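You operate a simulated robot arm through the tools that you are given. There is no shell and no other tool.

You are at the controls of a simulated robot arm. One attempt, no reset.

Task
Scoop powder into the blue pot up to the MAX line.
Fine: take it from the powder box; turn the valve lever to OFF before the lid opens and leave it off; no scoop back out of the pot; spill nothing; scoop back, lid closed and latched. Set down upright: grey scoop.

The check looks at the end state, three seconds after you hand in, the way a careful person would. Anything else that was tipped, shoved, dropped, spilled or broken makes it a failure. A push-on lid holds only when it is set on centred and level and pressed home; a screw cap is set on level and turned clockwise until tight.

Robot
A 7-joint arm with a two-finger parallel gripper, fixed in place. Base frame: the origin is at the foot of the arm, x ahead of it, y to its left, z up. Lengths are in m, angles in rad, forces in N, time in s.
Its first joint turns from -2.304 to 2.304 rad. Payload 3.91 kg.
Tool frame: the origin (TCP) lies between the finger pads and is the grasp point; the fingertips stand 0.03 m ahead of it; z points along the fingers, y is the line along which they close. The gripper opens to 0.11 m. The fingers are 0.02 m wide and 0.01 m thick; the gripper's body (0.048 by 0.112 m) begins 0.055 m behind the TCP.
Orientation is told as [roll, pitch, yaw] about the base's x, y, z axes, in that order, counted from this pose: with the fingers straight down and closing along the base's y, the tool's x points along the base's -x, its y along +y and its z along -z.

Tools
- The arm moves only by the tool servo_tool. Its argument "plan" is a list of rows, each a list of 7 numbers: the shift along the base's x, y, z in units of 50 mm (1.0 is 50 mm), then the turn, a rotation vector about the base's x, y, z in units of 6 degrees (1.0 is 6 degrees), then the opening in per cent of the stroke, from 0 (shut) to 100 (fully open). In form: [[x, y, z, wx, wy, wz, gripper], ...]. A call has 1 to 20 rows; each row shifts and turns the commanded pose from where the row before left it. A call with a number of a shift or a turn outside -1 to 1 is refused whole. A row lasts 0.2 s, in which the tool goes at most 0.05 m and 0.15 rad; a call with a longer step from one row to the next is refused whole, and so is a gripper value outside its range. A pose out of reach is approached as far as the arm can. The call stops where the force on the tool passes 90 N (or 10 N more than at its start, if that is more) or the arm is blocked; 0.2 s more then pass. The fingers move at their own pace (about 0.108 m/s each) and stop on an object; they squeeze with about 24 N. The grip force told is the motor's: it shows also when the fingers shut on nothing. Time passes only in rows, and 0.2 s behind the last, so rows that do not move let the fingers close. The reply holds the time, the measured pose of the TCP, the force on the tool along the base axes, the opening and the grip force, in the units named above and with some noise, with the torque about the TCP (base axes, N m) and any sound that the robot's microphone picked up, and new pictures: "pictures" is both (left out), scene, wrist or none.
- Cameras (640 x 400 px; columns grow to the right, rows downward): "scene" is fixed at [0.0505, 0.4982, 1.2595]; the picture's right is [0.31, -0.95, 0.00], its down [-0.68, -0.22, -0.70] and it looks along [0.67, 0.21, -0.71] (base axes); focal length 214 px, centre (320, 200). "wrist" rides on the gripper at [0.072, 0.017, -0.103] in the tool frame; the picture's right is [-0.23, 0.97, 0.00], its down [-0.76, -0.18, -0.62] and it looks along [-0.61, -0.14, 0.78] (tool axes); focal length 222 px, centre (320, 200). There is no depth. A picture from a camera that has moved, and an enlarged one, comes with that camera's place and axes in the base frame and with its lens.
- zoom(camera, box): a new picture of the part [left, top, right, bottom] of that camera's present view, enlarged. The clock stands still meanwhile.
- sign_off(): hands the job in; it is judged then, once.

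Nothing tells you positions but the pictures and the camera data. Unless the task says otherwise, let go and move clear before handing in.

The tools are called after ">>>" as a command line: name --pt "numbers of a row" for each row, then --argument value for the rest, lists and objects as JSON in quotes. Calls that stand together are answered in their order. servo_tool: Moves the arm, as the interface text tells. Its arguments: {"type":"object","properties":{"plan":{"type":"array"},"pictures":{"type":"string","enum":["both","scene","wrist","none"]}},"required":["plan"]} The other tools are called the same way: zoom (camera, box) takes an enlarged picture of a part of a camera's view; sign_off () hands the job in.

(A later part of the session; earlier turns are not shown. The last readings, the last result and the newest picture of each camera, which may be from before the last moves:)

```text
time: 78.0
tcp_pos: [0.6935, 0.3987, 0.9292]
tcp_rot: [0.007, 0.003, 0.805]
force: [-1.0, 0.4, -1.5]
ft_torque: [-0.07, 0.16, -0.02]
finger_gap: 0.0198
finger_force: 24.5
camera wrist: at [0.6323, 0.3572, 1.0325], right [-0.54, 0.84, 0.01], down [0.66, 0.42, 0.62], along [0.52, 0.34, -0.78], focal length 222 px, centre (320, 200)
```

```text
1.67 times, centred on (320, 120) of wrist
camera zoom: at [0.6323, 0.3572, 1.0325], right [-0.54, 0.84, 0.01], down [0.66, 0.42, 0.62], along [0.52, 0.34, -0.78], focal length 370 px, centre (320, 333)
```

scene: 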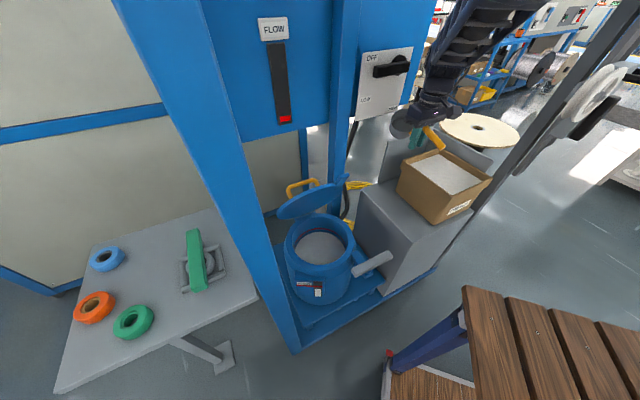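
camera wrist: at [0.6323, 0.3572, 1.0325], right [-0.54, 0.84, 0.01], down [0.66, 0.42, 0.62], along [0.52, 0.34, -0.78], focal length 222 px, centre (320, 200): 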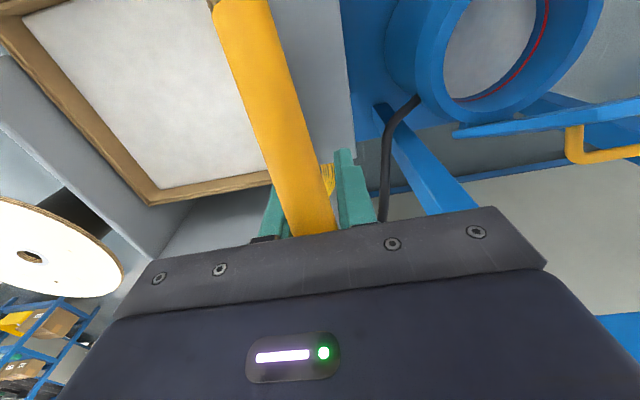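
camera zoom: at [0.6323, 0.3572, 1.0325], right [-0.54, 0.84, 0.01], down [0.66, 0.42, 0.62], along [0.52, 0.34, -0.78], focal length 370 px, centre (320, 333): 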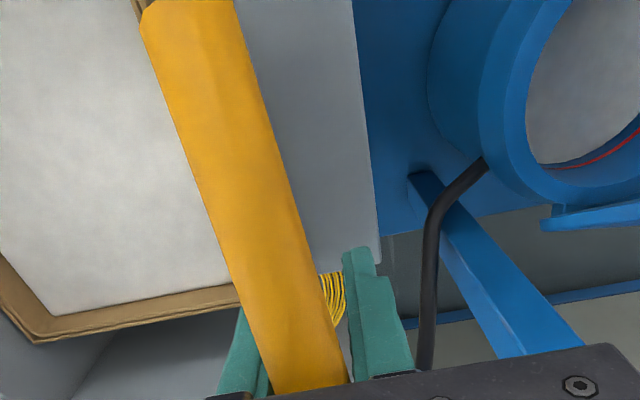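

Clear again; the bar has slid up in the fingers and the scoop is pitched about 17° cup-up. I'll back off a little toward the robot and tilt the tool to level the scoop, then set it down and regrasp properly.

>>> servo_tool --pt "-0.25 -0.25 0 -0.674 0.66 0 0" --pt "-0.15 -0.15 0 -0.674 0.66 0 0" --pt "0 0 0 -0.674 0.66 0 0" --pt "0 0 0 0 0 0 0" --pictures "both"

>>> zoom --camera "scene" --box '[350, 80, 450, 180]'

>>> zoom --camera "wrist" --box '[160, 0, 480, 240]'

```text
time: 79.0
tcp_pos: [0.6752, 0.3789, 0.9289]
tcp_rot: [0.009, 0.299, 0.805]
force: [-0.2, -1.0, -1.0]
ft_torque: [-0.04, 0.16, 0.0]
finger_gap: 0.0198
finger_force: 24.3
camera wrist: at [0.6362, 0.3616, 1.0485], right [-0.55, 0.83, -0.06], down [0.76, 0.53, 0.37], along [0.34, 0.16, -0.93], focal length 222 px, centre (320, 200)
```

scene: 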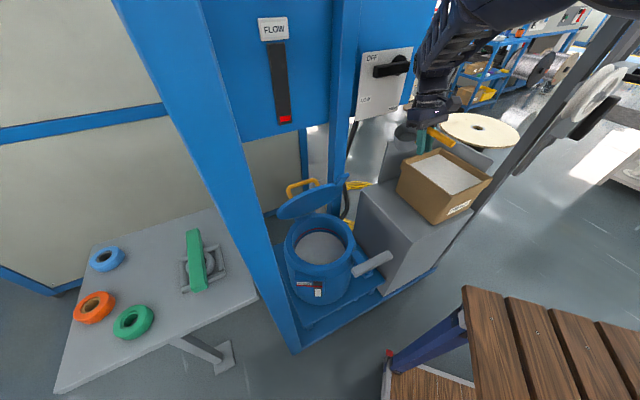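
wrist: 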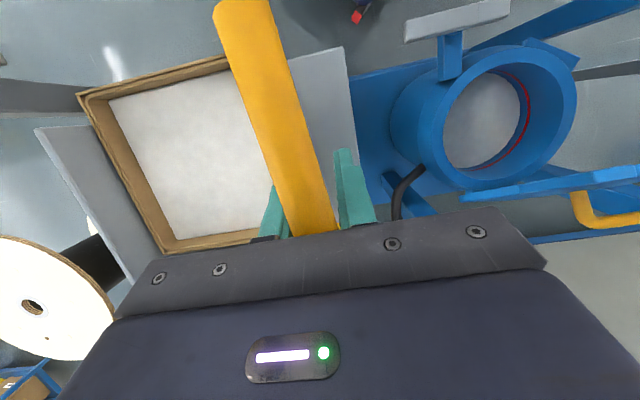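

```text
4.00 times, centred on (400, 130) of scene
camera zoom: at [0.0505, 0.4982, 1.2595], right [0.31, -0.95, 0.0], down [-0.68, -0.22, -0.7], along [0.67, 0.21, -0.71], focal length 858 px, centre (0, 480)
```

zoom: 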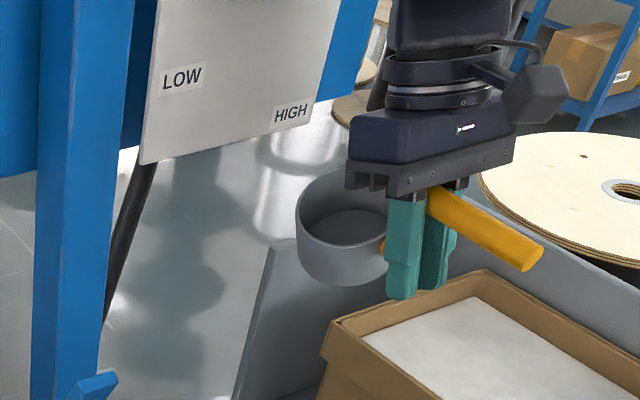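

```text
1.67 times, centred on (320, 120) of wrist
camera zoom: at [0.6362, 0.3616, 1.0485], right [-0.55, 0.83, -0.06], down [0.76, 0.53, 0.37], along [0.34, 0.16, -0.93], focal length 370 px, centre (320, 333)
```

zoom: 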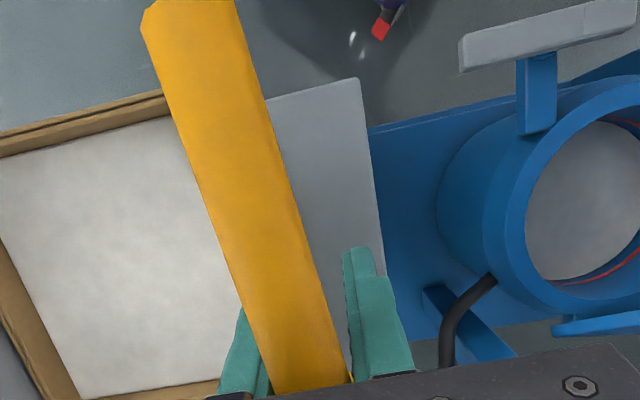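

The scoop actually rolled about its own bar axis as well (about 35°, mouth to the left), so the set-down needs a different approach. I'll move up and back, roll it level in the air, and check.

>>> servo_tool --pt "-0.5 -0.4 0.4 0 0 0 0" --pt "-0.5 -0.4 0.4 0 0 0 0" --pt "-0.5 -0.2 0.2 0 0 0 0" --pt "0 0 0 0.656 0.755 0 0" --pt "0 0 0 0.656 0.755 0 0" --pt "0 0 0 0.656 0.755 0 0" --pt "0 0 0 0.656 0.755 0 0" --pt "0 0 0 0 0 0 0" --pictures "both"

>>> zoom --camera "scene" --box '[350, 60, 500, 180]'

>>> zoom --camera "wrist" --box '[160, 0, 480, 240]'

```text
time: 80.8
tcp_pos: [0.5991, 0.3295, 0.9772]
tcp_rot: [0.451, 0.292, 0.935]
force: [-0.1, 1.1, -1.8]
ft_torque: [-0.06, 0.15, 0.01]
finger_gap: 0.0199
finger_force: 24.4
camera wrist: at [0.5992, 0.2782, 1.0947], right [-0.5, 0.79, 0.34], down [0.86, 0.44, 0.25], along [0.04, 0.42, -0.91], focal length 222 px, centre (320, 200)
```

scene: 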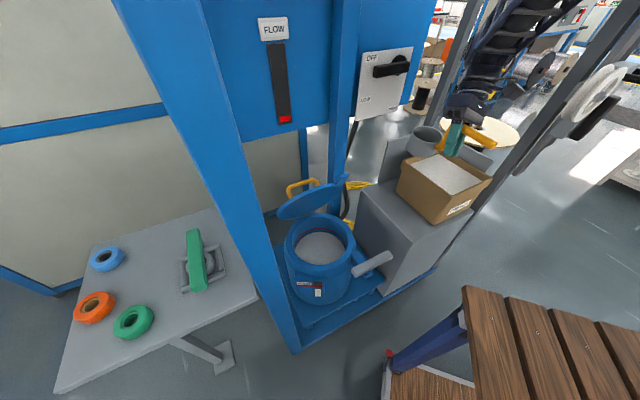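
wrist: 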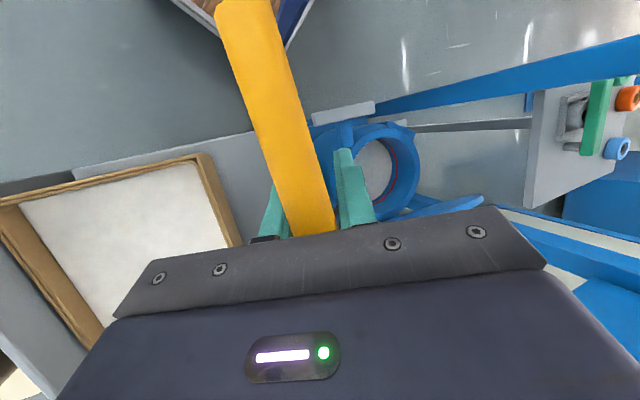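

```text
3.33 times, centred on (425, 120) of scene
camera zoom: at [0.0505, 0.4982, 1.2595], right [0.31, -0.95, 0.0], down [-0.68, -0.22, -0.7], along [0.67, 0.21, -0.71], focal length 715 px, centre (-30, 467)
```

zoom: 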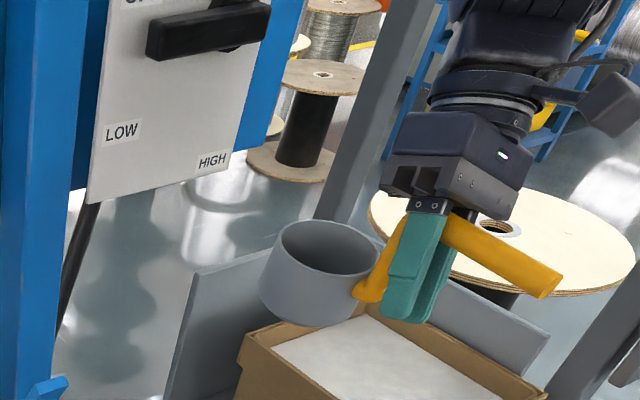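

```text
1.67 times, centred on (320, 120) of wrist
camera zoom: at [0.5992, 0.2782, 1.0947], right [-0.5, 0.79, 0.34], down [0.86, 0.44, 0.25], along [0.04, 0.42, -0.91], focal length 370 px, centre (320, 333)
```

zoom: 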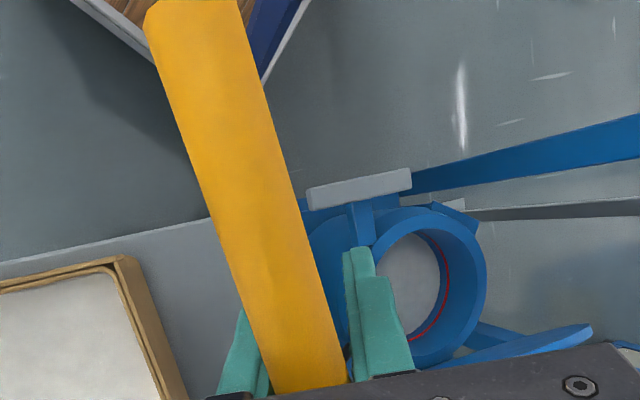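

With a 24° roll the cup is nearly upright. I'll finish levelling it, turn the scoop so its bar points along +x, and line the cup up with the free strip of the stand left of the box.

>>> servo_tool --pt "0 0 0 0.6 0.7 0 0" --pt "0 0 0 -0.33 0.28 0 0" --pt "-0.04 0.105 -0.05 0 0 -1 0" --pt "-0.04 0.105 -0.05 0 0 -1 0" --pt "-0.04 0.105 -0.05 0 0 -1 0" --pt "-0.04 0.105 -0.05 0 0 -1 0" --pt "-0.04 0.105 -0.05 0 0 -1 0" --pt "-0.04 0.105 -0.05 0 0 -1 0" --pt "-0.04 0.105 -0.05 0 0 -1 0" --pt "-0.04 0.105 -0.05 0 0 -1 0" --pt "0 0 0 0 0 -0.17 0" --pt "0 0 0 0 0 0 0" --pictures "both"

>>> zoom --camera "scene" --box '[360, 80, 480, 190]'

>>> zoom --camera "wrist" --box '[160, 0, 480, 240]'

```text
time: 83.4
tcp_pos: [0.5832, 0.3706, 0.9571]
tcp_rot: [0.553, 0.328, 0.109]
force: [-0.5, -0.3, -1.7]
ft_torque: [0.01, 0.19, 0.02]
finger_gap: 0.0195
finger_force: 23.2
camera wrist: at [0.5507, 0.3268, 1.0727], right [0.29, 0.86, 0.41], down [0.91, -0.38, 0.17], along [0.3, 0.33, -0.9], focal length 222 px, centre (320, 200)
```

scene: 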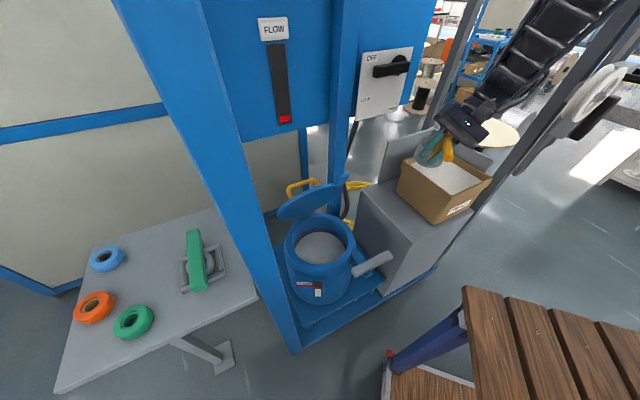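
wrist: 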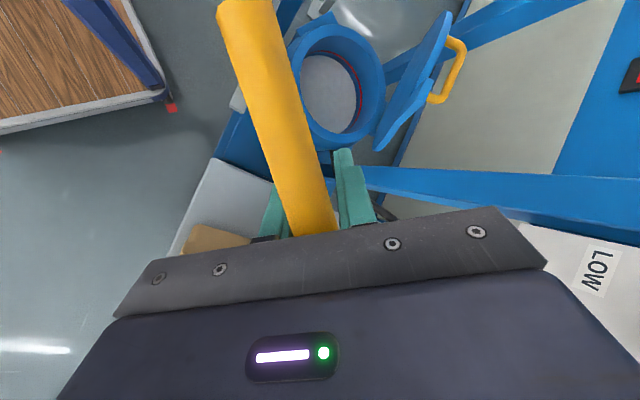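

```text
3.64 times, centred on (420, 135) of scene
camera zoom: at [0.0505, 0.4982, 1.2595], right [0.31, -0.95, 0.0], down [-0.68, -0.22, -0.7], along [0.67, 0.21, -0.71], focal length 780 px, centre (-44, 436)
```

zoom: 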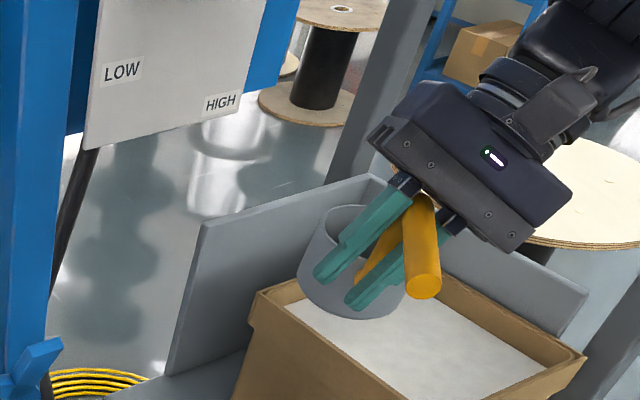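

```text
1.67 times, centred on (320, 120) of wrist
camera zoom: at [0.5507, 0.3268, 1.0727], right [0.29, 0.86, 0.41], down [0.91, -0.38, 0.17], along [0.3, 0.33, -0.9], focal length 370 px, centre (320, 333)
```

zoom: 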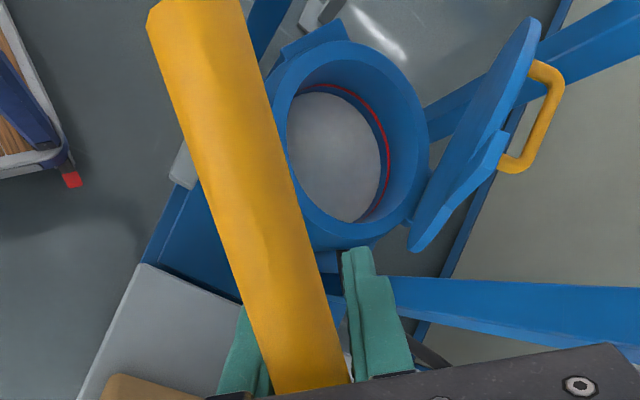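

The cup now looks upright and sits over the middle of the free strip. I'll lower it most of the way and check the clearances.

>>> servo_tool --pt "0 0 -0.9 0 0 0 0" --pt "0 0 -0.9 0 0 0 0" --pt "0 0 -0.9 0 0 0 0" --pt "0 0 -0.9 0 0 0 0" --pt "0 0 -0.7 0 0 0 0" --pt "0 0 0 0 0 0 0" --pictures "both"

>>> zoom --camera "scene" --box '[350, 130, 470, 240]'

```text
time: 84.8
tcp_pos: [0.5827, 0.3717, 0.7443]
tcp_rot: [0.552, 0.327, 0.108]
force: [-0.4, -0.7, -1.4]
ft_torque: [0.03, 0.18, 0.02]
finger_gap: 0.0201
finger_force: 24.3
camera wrist: at [0.5502, 0.3273, 0.8578], right [0.29, 0.86, 0.41], down [0.91, -0.38, 0.17], along [0.3, 0.33, -0.9], focal length 222 px, centre (320, 200)
```

scene: 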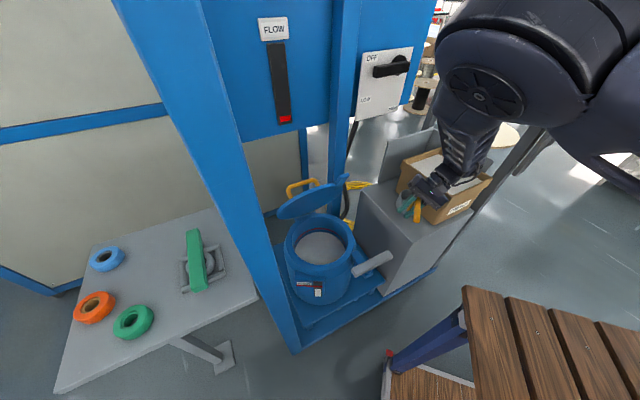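
wrist: 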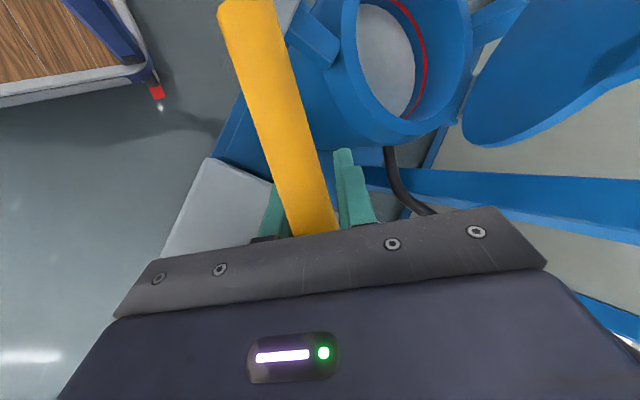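

```text
3.64 times, centred on (410, 185) of scene
camera zoom: at [0.0505, 0.4982, 1.2595], right [0.31, -0.95, 0.0], down [-0.68, -0.22, -0.7], along [0.67, 0.21, -0.71], focal length 780 px, centre (-7, 254)
```

zoom: 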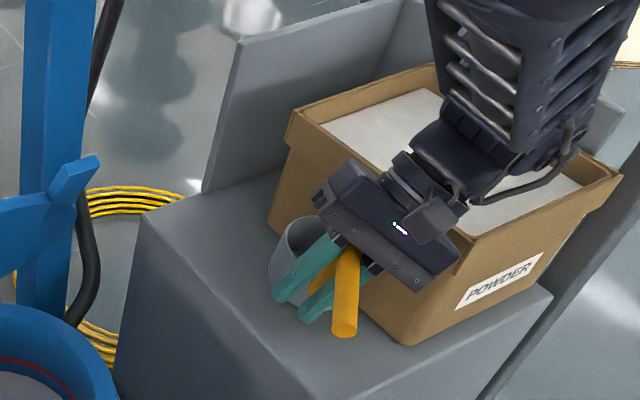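

No contact so far. I'll lower in small steps until the cup touches the stand.

>>> servo_tool --pt "0 0 -0.3 0 0 0 0" --pt "0 0 -0.15 0 0 0 0" --pt "0 0 0 0 0 0 0" --pictures "none"

>>> zoom --camera "scene" --box '[370, 160, 450, 235]'

```text
time: 85.6
tcp_pos: [0.583, 0.3712, 0.7214]
tcp_rot: [0.553, 0.328, 0.108]
force: [-0.3, 0.4, -2.0]
ft_torque: [0.06, 0.17, 0.0]
finger_gap: 0.0197
finger_force: 23.7
```

```text
5.33 times, centred on (410, 198) of scene
camera zoom: at [0.0505, 0.4982, 1.2595], right [0.31, -0.95, 0.0], down [-0.68, -0.22, -0.7], along [0.67, 0.21, -0.71], focal length 1144 px, centre (-160, 213)
```

zoom: 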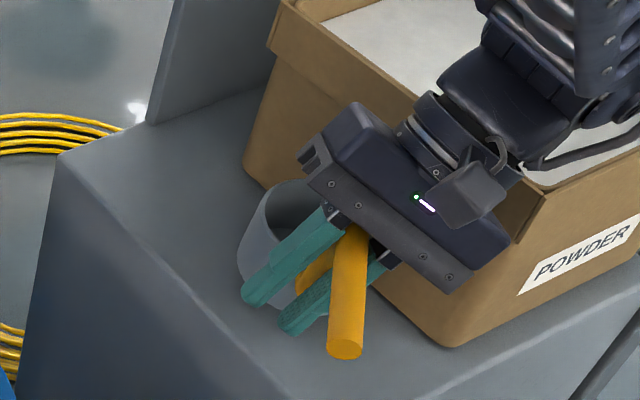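

>>> servo_tool --pt "0 0 -0.1 0 0 0 0" --pt "0 0 -0.08 0 0 0 0" --pt "0 0 0 0 0 0 0" --pictures "none"

```text
time: 86.4
tcp_pos: [0.5832, 0.3701, 0.7114]
tcp_rot: [0.554, 0.327, 0.109]
force: [0.3, 0.0, -0.1]
ft_torque: [0.02, 0.1, -0.02]
finger_gap: 0.0191
finger_force: 24.3
```

>>> servo_tool --pt "0 0 -0.06 0 0 0 0" --pt "0 0 0 0 0 0 0" --pictures "none"

>>> zoom --camera "scene" --box '[370, 160, 450, 235]'

```text
time: 87.0
tcp_pos: [0.5823, 0.3702, 0.7078]
tcp_rot: [0.553, 0.329, 0.107]
force: [0.3, 0.1, -1.6]
ft_torque: [-0.01, 0.18, 0.03]
finger_gap: 0.0193
finger_force: 23.6
```

```text
5.33 times, centred on (410, 198) of scene
camera zoom: at [0.0505, 0.4982, 1.2595], right [0.31, -0.95, 0.0], down [-0.68, -0.22, -0.7], along [0.67, 0.21, -0.71], focal length 1144 px, centre (-160, 213)
```

zoom: 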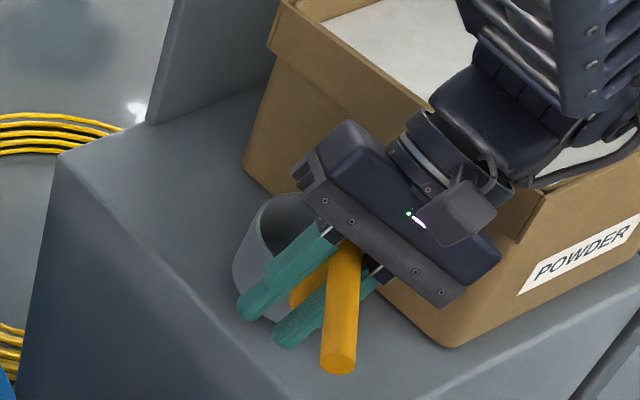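

>>> servo_tool --pt "0 0 -0.08 0 0 0 0" --pt "0 0 0 0 0 0 0" --pictures "none"

>>> servo_tool --pt "0 0 -0.08 0 0 0 0" --pt "0 0 0 0 0 0 0" --pictures "none"

```text
time: 87.6
tcp_pos: [0.5819, 0.371, 0.7044]
tcp_rot: [0.555, 0.327, 0.111]
force: [-6.7, 5.1, 24.2]
ft_torque: [-0.71, -0.91, 0.0]
finger_gap: 0.02
finger_force: 23.8
```

```text
time: 88.2
tcp_pos: [0.5836, 0.3708, 0.7006]
tcp_rot: [0.554, 0.325, 0.111]
force: [-10.5, 5.9, 45.1]
ft_torque: [-1.14, -1.5, -0.07]
finger_gap: 0.0198
finger_force: 24.9
```

The cup has touched down. I'll ease the pressure by 4 mm, release, and look.

>>> servo_tool --pt "0 0 0.08 0 0 0 0" --pt "0 0 0 0 0 0 25" --pt "0 0 0 0 0 0 45" --pt "0 0 0 0 0 0 45" --pt "0 0 0 0 0 0 45" --pictures "both"

>>> zoom --camera "scene" --box '[370, 160, 450, 235]'

>>> zoom --camera "wrist" --box '[160, 0, 480, 240]'

```text
time: 89.4
tcp_pos: [0.5836, 0.3704, 0.703]
tcp_rot: [0.554, 0.328, 0.109]
force: [0.2, -0.3, 0.1]
ft_torque: [-0.01, 0.01, 0.02]
finger_gap: 0.0495
finger_force: 0.1
camera wrist: at [0.5507, 0.3262, 0.8188], right [0.29, 0.86, 0.41], down [0.91, -0.38, 0.17], along [0.3, 0.33, -0.9], focal length 222 px, centre (320, 200)
```

scene: 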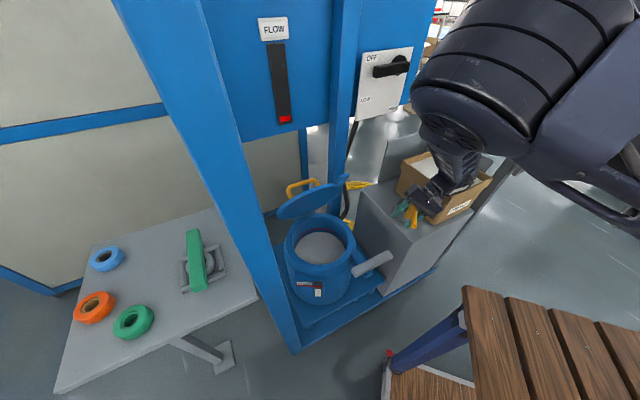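
wrist: 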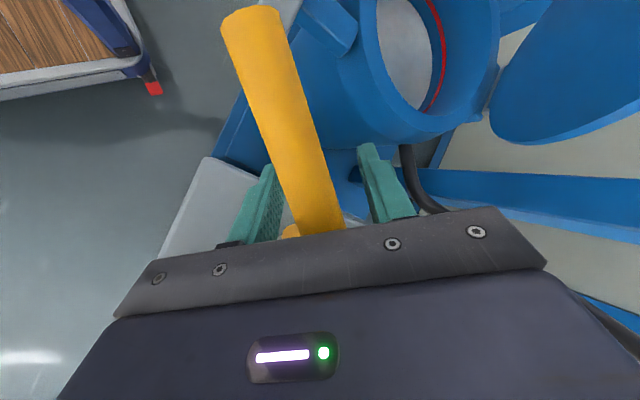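

```text
5.33 times, centred on (410, 198) of scene
camera zoom: at [0.0505, 0.4982, 1.2595], right [0.31, -0.95, 0.0], down [-0.68, -0.22, -0.7], along [0.67, 0.21, -0.71], focal length 1144 px, centre (-160, 213)
```

zoom: 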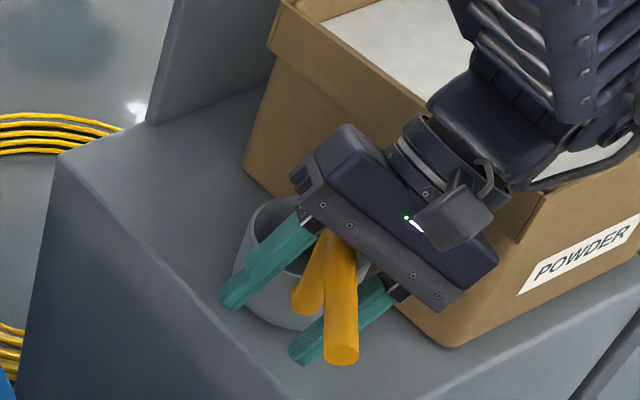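

```text
1.67 times, centred on (320, 120) of wrist
camera zoom: at [0.5507, 0.3262, 0.8188], right [0.29, 0.86, 0.41], down [0.91, -0.38, 0.17], along [0.3, 0.33, -0.9], focal length 370 px, centre (320, 333)
```

zoom: 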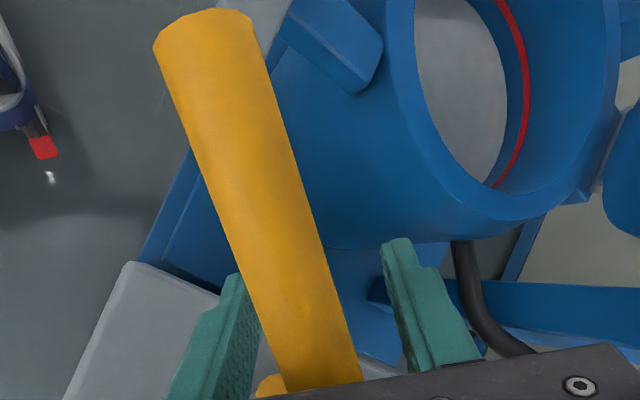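

The scoop stands on its own with the bar free between the open fingers. I'll withdraw along the tool's own axis, then rise and look.

>>> servo_tool --pt "0.132 -0.197 0.323 0 0 0 45" --pt "0.264 -0.394 0.646 0 0 0 45" --pt "0.264 -0.394 0.646 0 0 0 45" --pt "0.264 -0.394 0.646 0 0 0 45" --pt "-0.2 0 0.8 0 0 0 45" --pt "-0.2 0 0.8 0 0 0 45" --pt "0 0 0 0 0 0 45" --pictures "both"

>>> zoom --camera "scene" --box '[360, 130, 480, 240]'

```text
time: 91.0
tcp_pos: [0.6071, 0.3014, 0.8981]
tcp_rot: [0.555, 0.328, 0.109]
force: [0.7, -0.3, 0.9]
ft_torque: [0.02, 0.0, -0.01]
finger_gap: 0.0496
finger_force: 0.1
camera wrist: at [0.5751, 0.2576, 1.0123], right [0.29, 0.86, 0.41], down [0.91, -0.38, 0.17], along [0.3, 0.33, -0.9], focal length 222 px, centre (320, 200)
```

scene: 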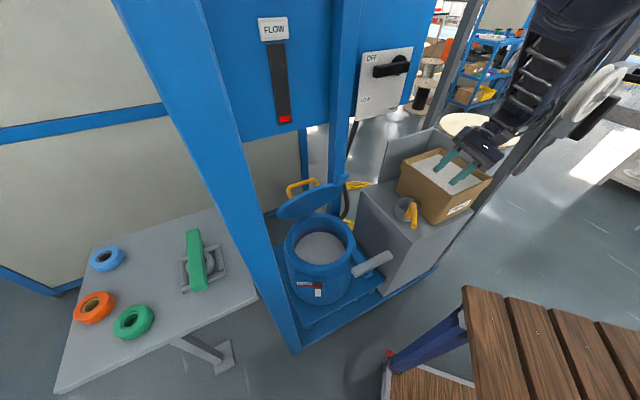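
wrist: 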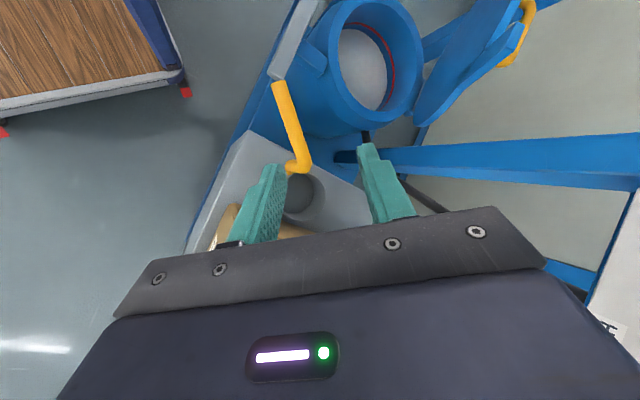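

```text
3.64 times, centred on (420, 185) of scene
camera zoom: at [0.0505, 0.4982, 1.2595], right [0.31, -0.95, 0.0], down [-0.68, -0.22, -0.7], along [0.67, 0.21, -0.71], focal length 780 px, centre (-44, 254)
```

zoom: 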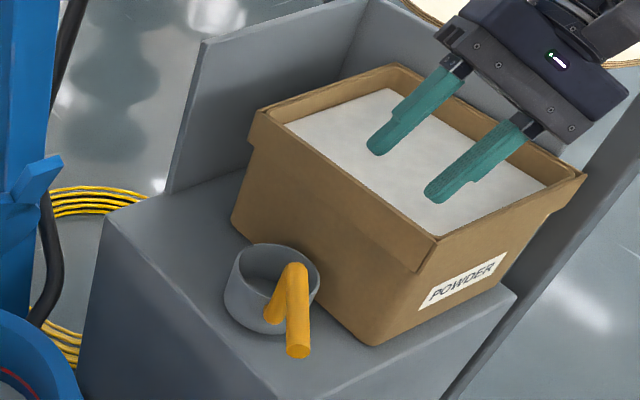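

Scoop is safely upright on the strip beside the box, with the bar along x from (0.523, 0.348) to (0.609, 0.349). I'll now re-orient the tool to lean 40° to the left, so pouring swings it through its comfortable range, staying high and clear.

>>> servo_tool --pt "-0.1 0.3 0.5 0 0 -1 45" --pt "-0.1 0.3 0.5 0 -1 -0.04 45" --pt "-0.1 0.3 0.2 0 -1 0 45" --pt "-0.1 0.3 0 0 -1 0 45" --pt "0 0.3 0 -0.9 -0.13 0 45" --pt "0 0 0 -1 0 0 45" --pt "0 0 0 -1 0 0 45" --pt "0 0 0 -1 0 0 45" --pt "0 0 0 -1 0 0 45" --pt "0 0 0 -1 0 0 45" --pt "0 0 0 -1 0 0 45" --pt "0 0 0 -1 0 0 45" --pt "0 0 0 -1 0 0 45" --pt "0 0 0 -1 0 0 45" --pt "0 0 0 -1 0 0 45" --pt "0 0 0 -1 0 0 45" --pt "0 0 0 0 0 0 45" --pictures "both"

>>> zoom --camera "wrist" --box '[200, 0, 440, 240]'

```text
time: 94.6
tcp_pos: [0.5904, 0.3758, 0.9573]
tcp_rot: [-0.694, -0.002, 0.002]
force: [-0.2, 0.0, 0.4]
ft_torque: [0.0, 0.0, 0.01]
finger_gap: 0.0495
finger_force: 0.1
camera wrist: at [0.5176, 0.4549, 1.0258], right [0.23, 0.75, -0.62], down [0.76, 0.26, 0.59], along [0.61, -0.61, -0.51], focal length 222 px, centre (320, 200)
```

scene: 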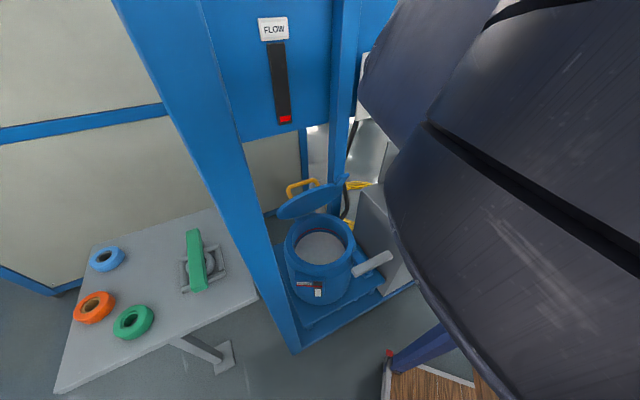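
wrist: 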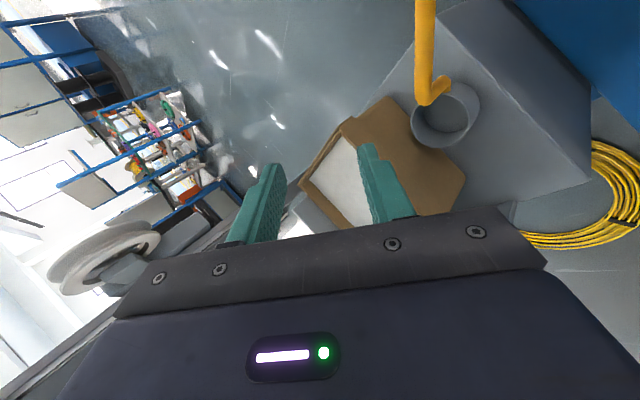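

```text
1.67 times, centred on (320, 120) of wrist
camera zoom: at [0.5176, 0.4549, 1.0258], right [0.23, 0.75, -0.62], down [0.76, 0.26, 0.59], along [0.61, -0.61, -0.51], focal length 370 px, centre (320, 333)
```

zoom: 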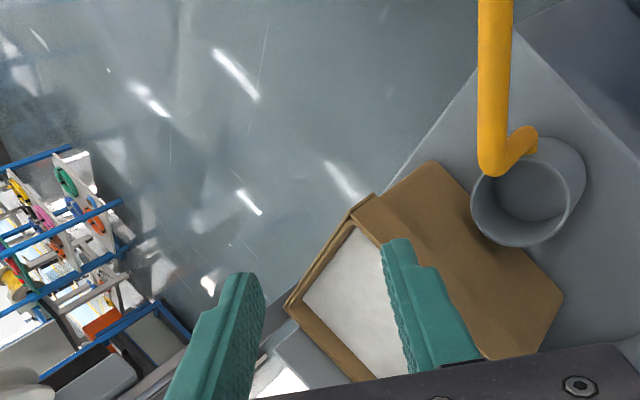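

I'll go to a pre-grasp point 12 cm back along the tool axis and check that the bar is centred between the fingers.

>>> servo_tool --pt "-0.02 0.36 -0.75 0 0 0 45" --pt "-0.02 0.36 -0.75 0 0 0 45" --pt "-0.02 0.36 -0.75 0 0 0 45" --pt "0 0 0 0 0 0 45" --pictures "both"

>>> zoom --camera "wrist" --box '[200, 0, 440, 240]'

>>> zoom --camera "scene" --box '[340, 130, 460, 240]'

```text
time: 95.6
tcp_pos: [0.5848, 0.4295, 0.844]
tcp_rot: [-0.693, -0.002, -0.001]
force: [-1.0, 0.2, -0.4]
ft_torque: [-0.01, 0.0, 0.0]
finger_gap: 0.0494
finger_force: 0.0
camera wrist: at [0.5131, 0.508, 0.913], right [0.23, 0.75, -0.62], down [0.76, 0.26, 0.59], along [0.61, -0.61, -0.51], focal length 222 px, centre (320, 200)
```

scene: 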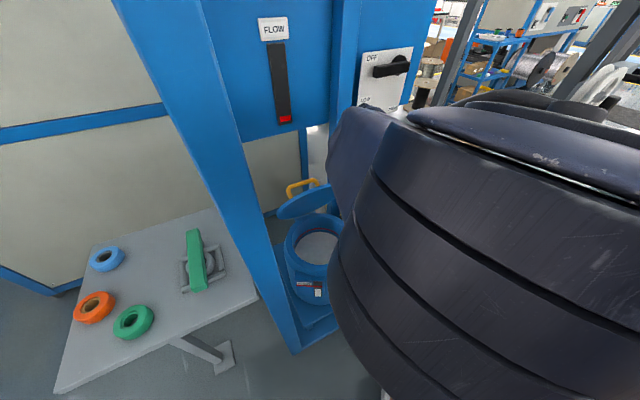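
wrist: 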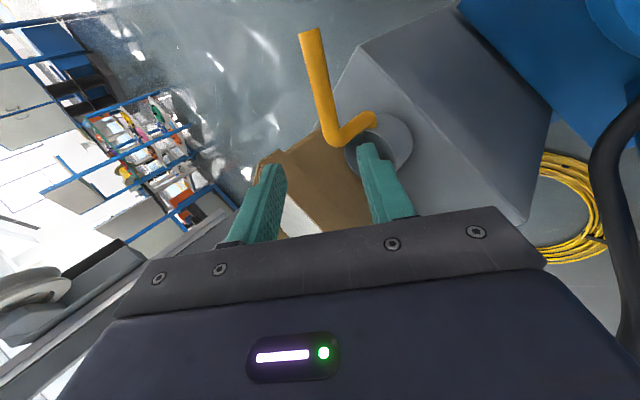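

```text
1.67 times, centred on (320, 120) of wrist
camera zoom: at [0.5131, 0.508, 0.913], right [0.23, 0.75, -0.62], down [0.76, 0.26, 0.59], along [0.61, -0.61, -0.51], focal length 370 px, centre (320, 333)
```

zoom: 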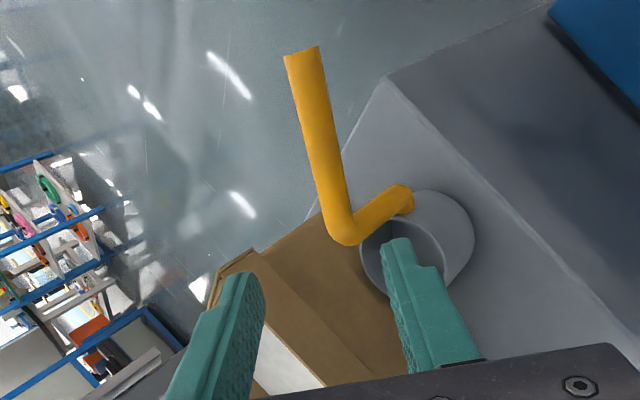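

```text
3.64 times, centred on (400, 185) of scene
camera zoom: at [0.0505, 0.4982, 1.2595], right [0.31, -0.95, 0.0], down [-0.68, -0.22, -0.7], along [0.67, 0.21, -0.71], focal length 780 px, centre (29, 254)
```

zoom: 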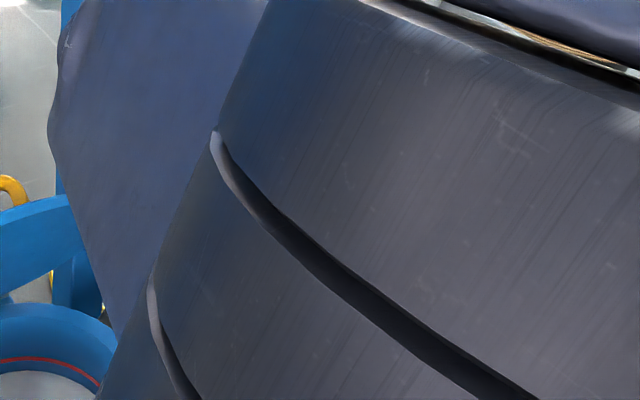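

The bar centre works out to y≈0.352, z≈0.739. I'll centre sideways by about 8 mm and advance most of the way along the tool axis.

>>> servo_tool --pt "0.14 0.115 -0.096 0 0 0 45" --pt "0 -0.5 -0.6 0 0 0 45" --pt "0 -0.5 -0.6 0 0 0 45" --pt "0 0 0 0 0 0 45" --pictures "wrist"

>>> zoom --camera "wrist" --box '[200, 0, 440, 240]'

```text
time: 96.6
tcp_pos: [0.5905, 0.3855, 0.7802]
tcp_rot: [-0.692, -0.003, 0.001]
force: [-0.6, -0.3, 0.3]
ft_torque: [0.0, 0.02, 0.0]
finger_gap: 0.0495
finger_force: 0.1
camera wrist: at [0.5189, 0.4649, 0.8486], right [0.23, 0.75, -0.62], down [0.76, 0.26, 0.59], along [0.61, -0.61, -0.51], focal length 222 px, centre (320, 200)
```

wrist: 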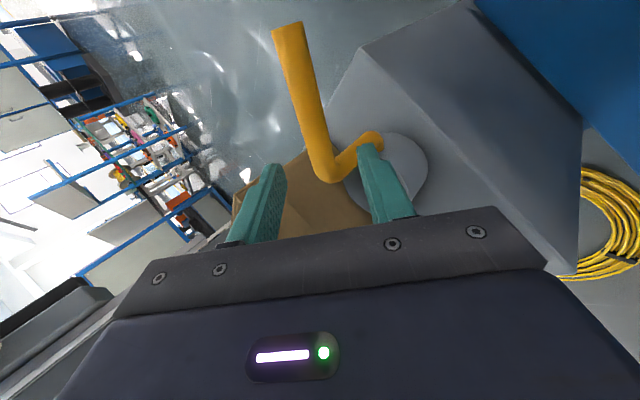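

```text
1.67 times, centred on (320, 120) of wrist
camera zoom: at [0.5189, 0.4649, 0.8486], right [0.23, 0.75, -0.62], down [0.76, 0.26, 0.59], along [0.61, -0.61, -0.51], focal length 370 px, centre (320, 333)
```

zoom: 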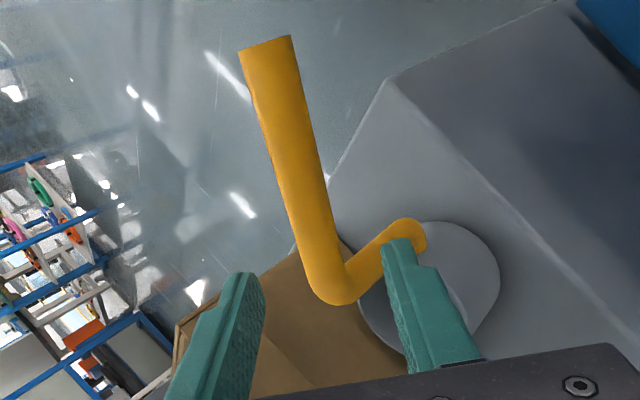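

Well centred. I'll advance the last 5 cm and close.

>>> servo_tool --pt "0 -0.33 -0.4 0 0 0 45" --pt "0 -0.33 -0.4 0 0 0 45" --pt "0 0 0 0 0 0 45" --pictures "wrist"

>>> zoom --camera "wrist" --box '[200, 0, 440, 240]'

```text
time: 97.4
tcp_pos: [0.5929, 0.3524, 0.7419]
tcp_rot: [-0.694, -0.001, 0.0]
force: [0.0, -1.1, -0.2]
ft_torque: [-0.01, 0.02, -0.04]
finger_gap: 0.0496
finger_force: 0.1
camera wrist: at [0.5211, 0.4311, 0.8099], right [0.23, 0.75, -0.62], down [0.76, 0.26, 0.59], along [0.61, -0.61, -0.51], focal length 222 px, centre (320, 200)
```

wrist: 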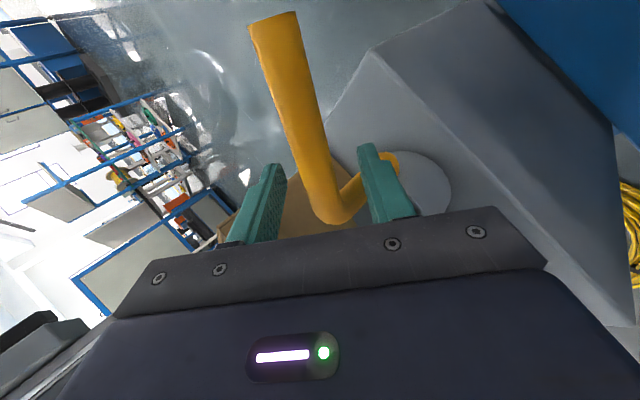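

```text
1.67 times, centred on (320, 120) of wrist
camera zoom: at [0.5211, 0.4311, 0.8099], right [0.23, 0.75, -0.62], down [0.76, 0.26, 0.59], along [0.61, -0.61, -0.51], focal length 370 px, centre (320, 333)
```

zoom: 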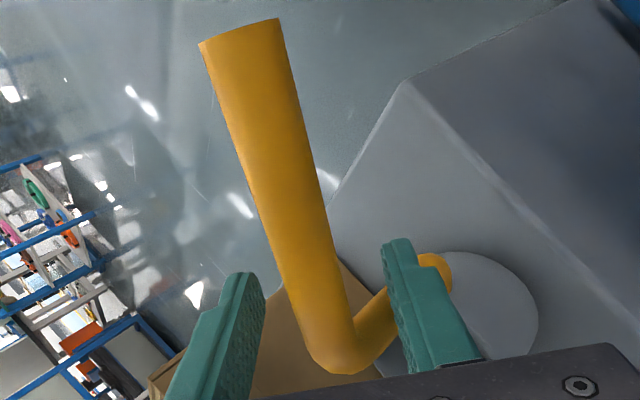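

The bar is centred, but the near edge of the finger would brush the riser. I'll shift 8 mm back along the bar, then close.

>>> servo_tool --pt "-0.16 0 -0.03 0 0 0 45" --pt "0 0 0 0 0 0 30" --pt "0 0 0 0 0 0 15" --pt "0 0 0 0 0 0 0" --pt "0 0 0 0 0 0 0" --pt "0 0 0 0 0 0 0" --pictures "wrist"

>>> zoom --camera "wrist" --box '[200, 0, 440, 240]'

```text
time: 98.8
tcp_pos: [0.5851, 0.3521, 0.7398]
tcp_rot: [-0.694, -0.001, 0.001]
force: [-0.2, 0.2, 0.4]
ft_torque: [0.02, 0.12, -0.01]
finger_gap: 0.0183
finger_force: 24.2
camera wrist: at [0.5129, 0.4314, 0.808], right [0.23, 0.75, -0.62], down [0.76, 0.26, 0.59], along [0.61, -0.61, -0.51], focal length 222 px, centre (320, 200)
```

wrist: 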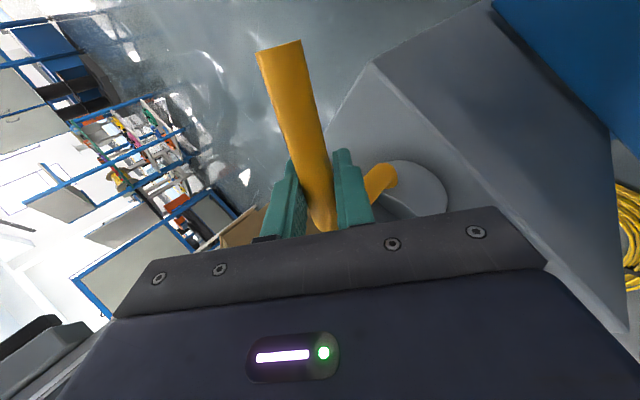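

```text
1.67 times, centred on (320, 120) of wrist
camera zoom: at [0.5129, 0.4314, 0.808], right [0.23, 0.75, -0.62], down [0.76, 0.26, 0.59], along [0.61, -0.61, -0.51], focal length 370 px, centre (320, 333)
```

zoom: 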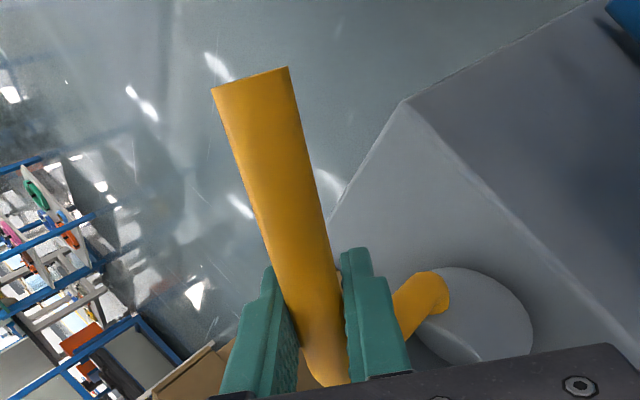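

Clean grip (18.3 mm gap). Lifting straight up.

>>> servo_tool --pt "0 0 0.3 0 0 0 0" --pt "0 0 0.7 0 0 0 0" --pt "0 0 0.9 0 0 0 0" --pt "0 0 0.9 0 0 0 0" --pt "0 0 0.9 0 0 0 0" --pt "0 0 0 0 0 0 0" --pictures "both"

>>> zoom --camera "wrist" --box '[160, 0, 480, 240]'

```text
time: 100.2
tcp_pos: [0.5875, 0.3541, 0.9251]
tcp_rot: [-0.693, 0.0, 0.0]
force: [0.8, -0.5, -1.4]
ft_torque: [-0.01, 0.16, 0.0]
finger_gap: 0.0182
finger_force: 23.9
camera wrist: at [0.5144, 0.4318, 0.9926], right [0.23, 0.75, -0.62], down [0.76, 0.26, 0.59], along [0.61, -0.61, -0.51], focal length 222 px, centre (320, 200)
```

scene: 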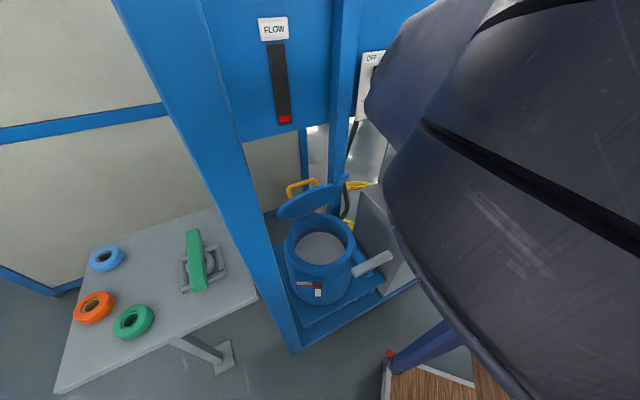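
wrist: 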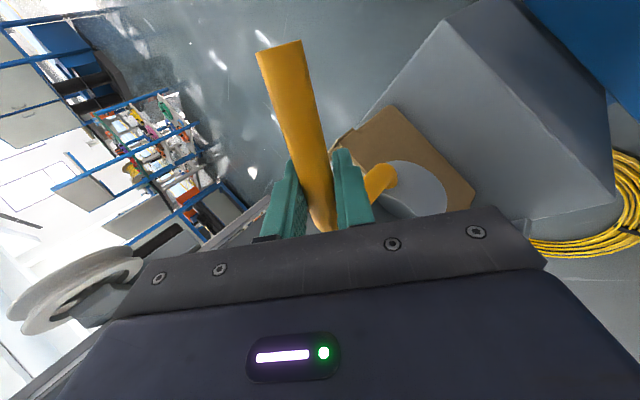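

```text
1.67 times, centred on (320, 120) of wrist
camera zoom: at [0.5144, 0.4318, 0.9926], right [0.23, 0.75, -0.62], down [0.76, 0.26, 0.59], along [0.61, -0.61, -0.51], focal length 370 px, centre (320, 333)
```

zoom: 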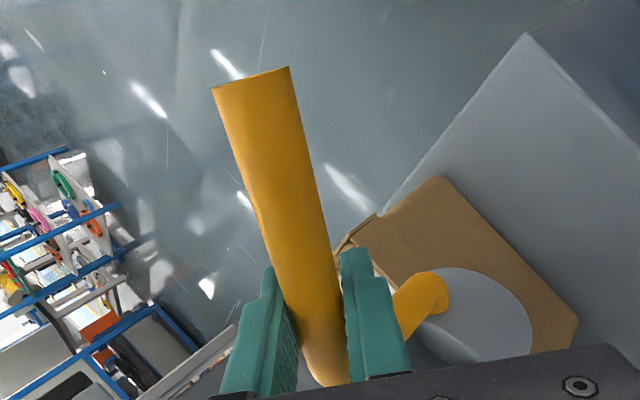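

Held firmly with no slip. While still empty, I'll rehearse the pour over the front of the pot: 120° of cup roll, ending with the tool at 80°.

>>> servo_tool --pt "-0.7 0.48 0 1 0 0 0" --pt "-0.7 0.48 0 1 0 0 0" --pt "-0.7 0.48 0 1 0 0 0" --pt "-0.7 0.48 0 1 0 0 0" --pt "-0.7 0.48 0 1 0 0 0" --pt "-0.7 0.48 0 1 0 0 0" --pt "-0.2 0 0 1 0 0 0" --pt "0 0 0 1 0 0 0" --pt "0 0 0 1 0 0 0" --pt "0 0 0 1 0 0 0" --pt "0 0 0 1 0 0 0" --pt "0 0 0 1 0 0 0" --pt "0 0 0 1 0 0 0" --pt "0 0 0 1 0 0 0" --pt "0 0 0 1 0 0 0" --pt "0 0 0 1 0 0 0" --pt "0 0 0 1 0 0 0" --pt "0 0 0 1 0 0 0" --pt "0 0 0 1 0 0 0" --pt "0 0 0 1 0 0 0" --pictures "both"

```text
time: 104.4
tcp_pos: [0.3661, 0.4975, 0.9243]
tcp_rot: [1.402, 0.0, 0.0]
force: [-0.8, 0.1, -2.0]
ft_torque: [-0.17, 0.15, 0.03]
finger_gap: 0.0183
finger_force: 24.5
camera wrist: at [0.2936, 0.398, 0.9579], right [0.23, 0.16, 0.96], down [0.76, -0.64, -0.07], along [0.61, 0.75, -0.27], focal length 222 px, centre (320, 200)
```

scene: 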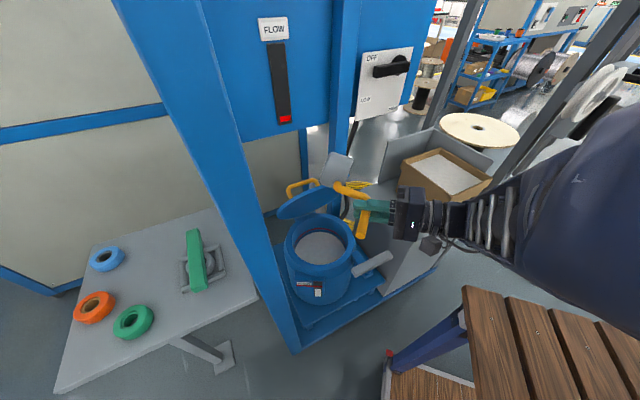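
wrist: 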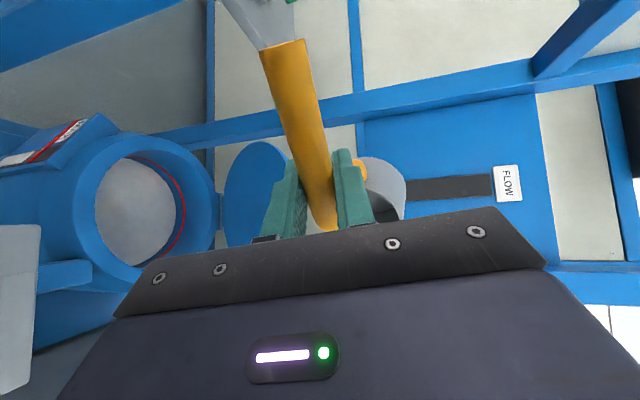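

Fully reached at 80° tool roll (120° cup roll). I'll test lowering to pouring height.

>>> servo_tool --pt "0 0.2 -0.8 0 0 0 0" --pt "0 0.2 -0.8 0 0 0 0" --pt "0 0.2 -0.8 0 0 0 0" --pt "0 0.2 -0.8 0 0 0 0" --pt "0 0 0 0 0 0 0" --pictures "both"

>>> zoom --camera "scene" --box '[260, 140, 420, 310]'

```text
time: 105.6
tcp_pos: [0.3737, 0.5349, 0.7697]
tcp_rot: [1.398, 0.002, 0.01]
force: [-0.3, 0.0, -1.3]
ft_torque: [-0.15, 0.15, -0.01]
finger_gap: 0.0182
finger_force: 24.3
out of reach, approached as far as the arm can: row 4
camera wrist: at [0.3024, 0.4363, 0.804], right [0.23, 0.17, 0.96], down [0.77, -0.64, -0.07], along [0.6, 0.75, -0.28], focal length 222 px, centre (320, 200)
```

scene: 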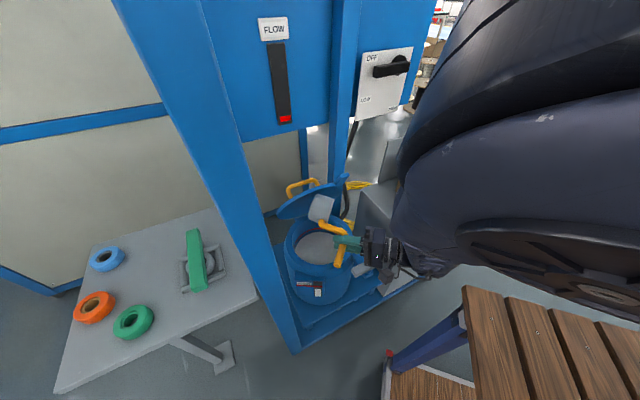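
wrist: 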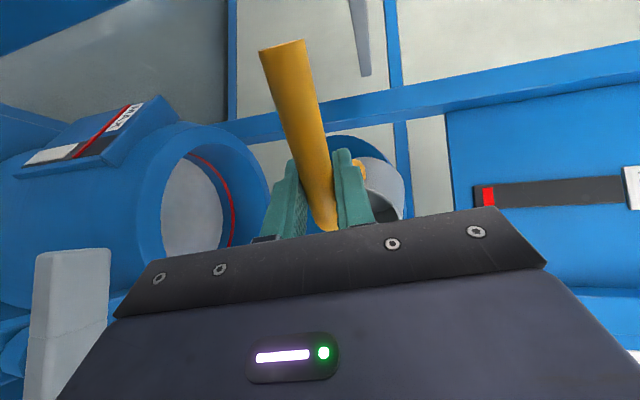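

```text
2.35 times, centred on (340, 225) of scene
camera zoom: at [0.0505, 0.4982, 1.2595], right [0.31, -0.95, 0.0], down [-0.68, -0.22, -0.7], along [0.67, 0.21, -0.71], focal length 505 px, centre (273, 141)
```

zoom: 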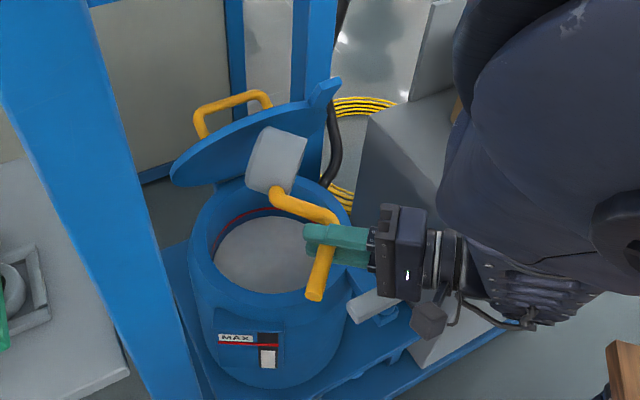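

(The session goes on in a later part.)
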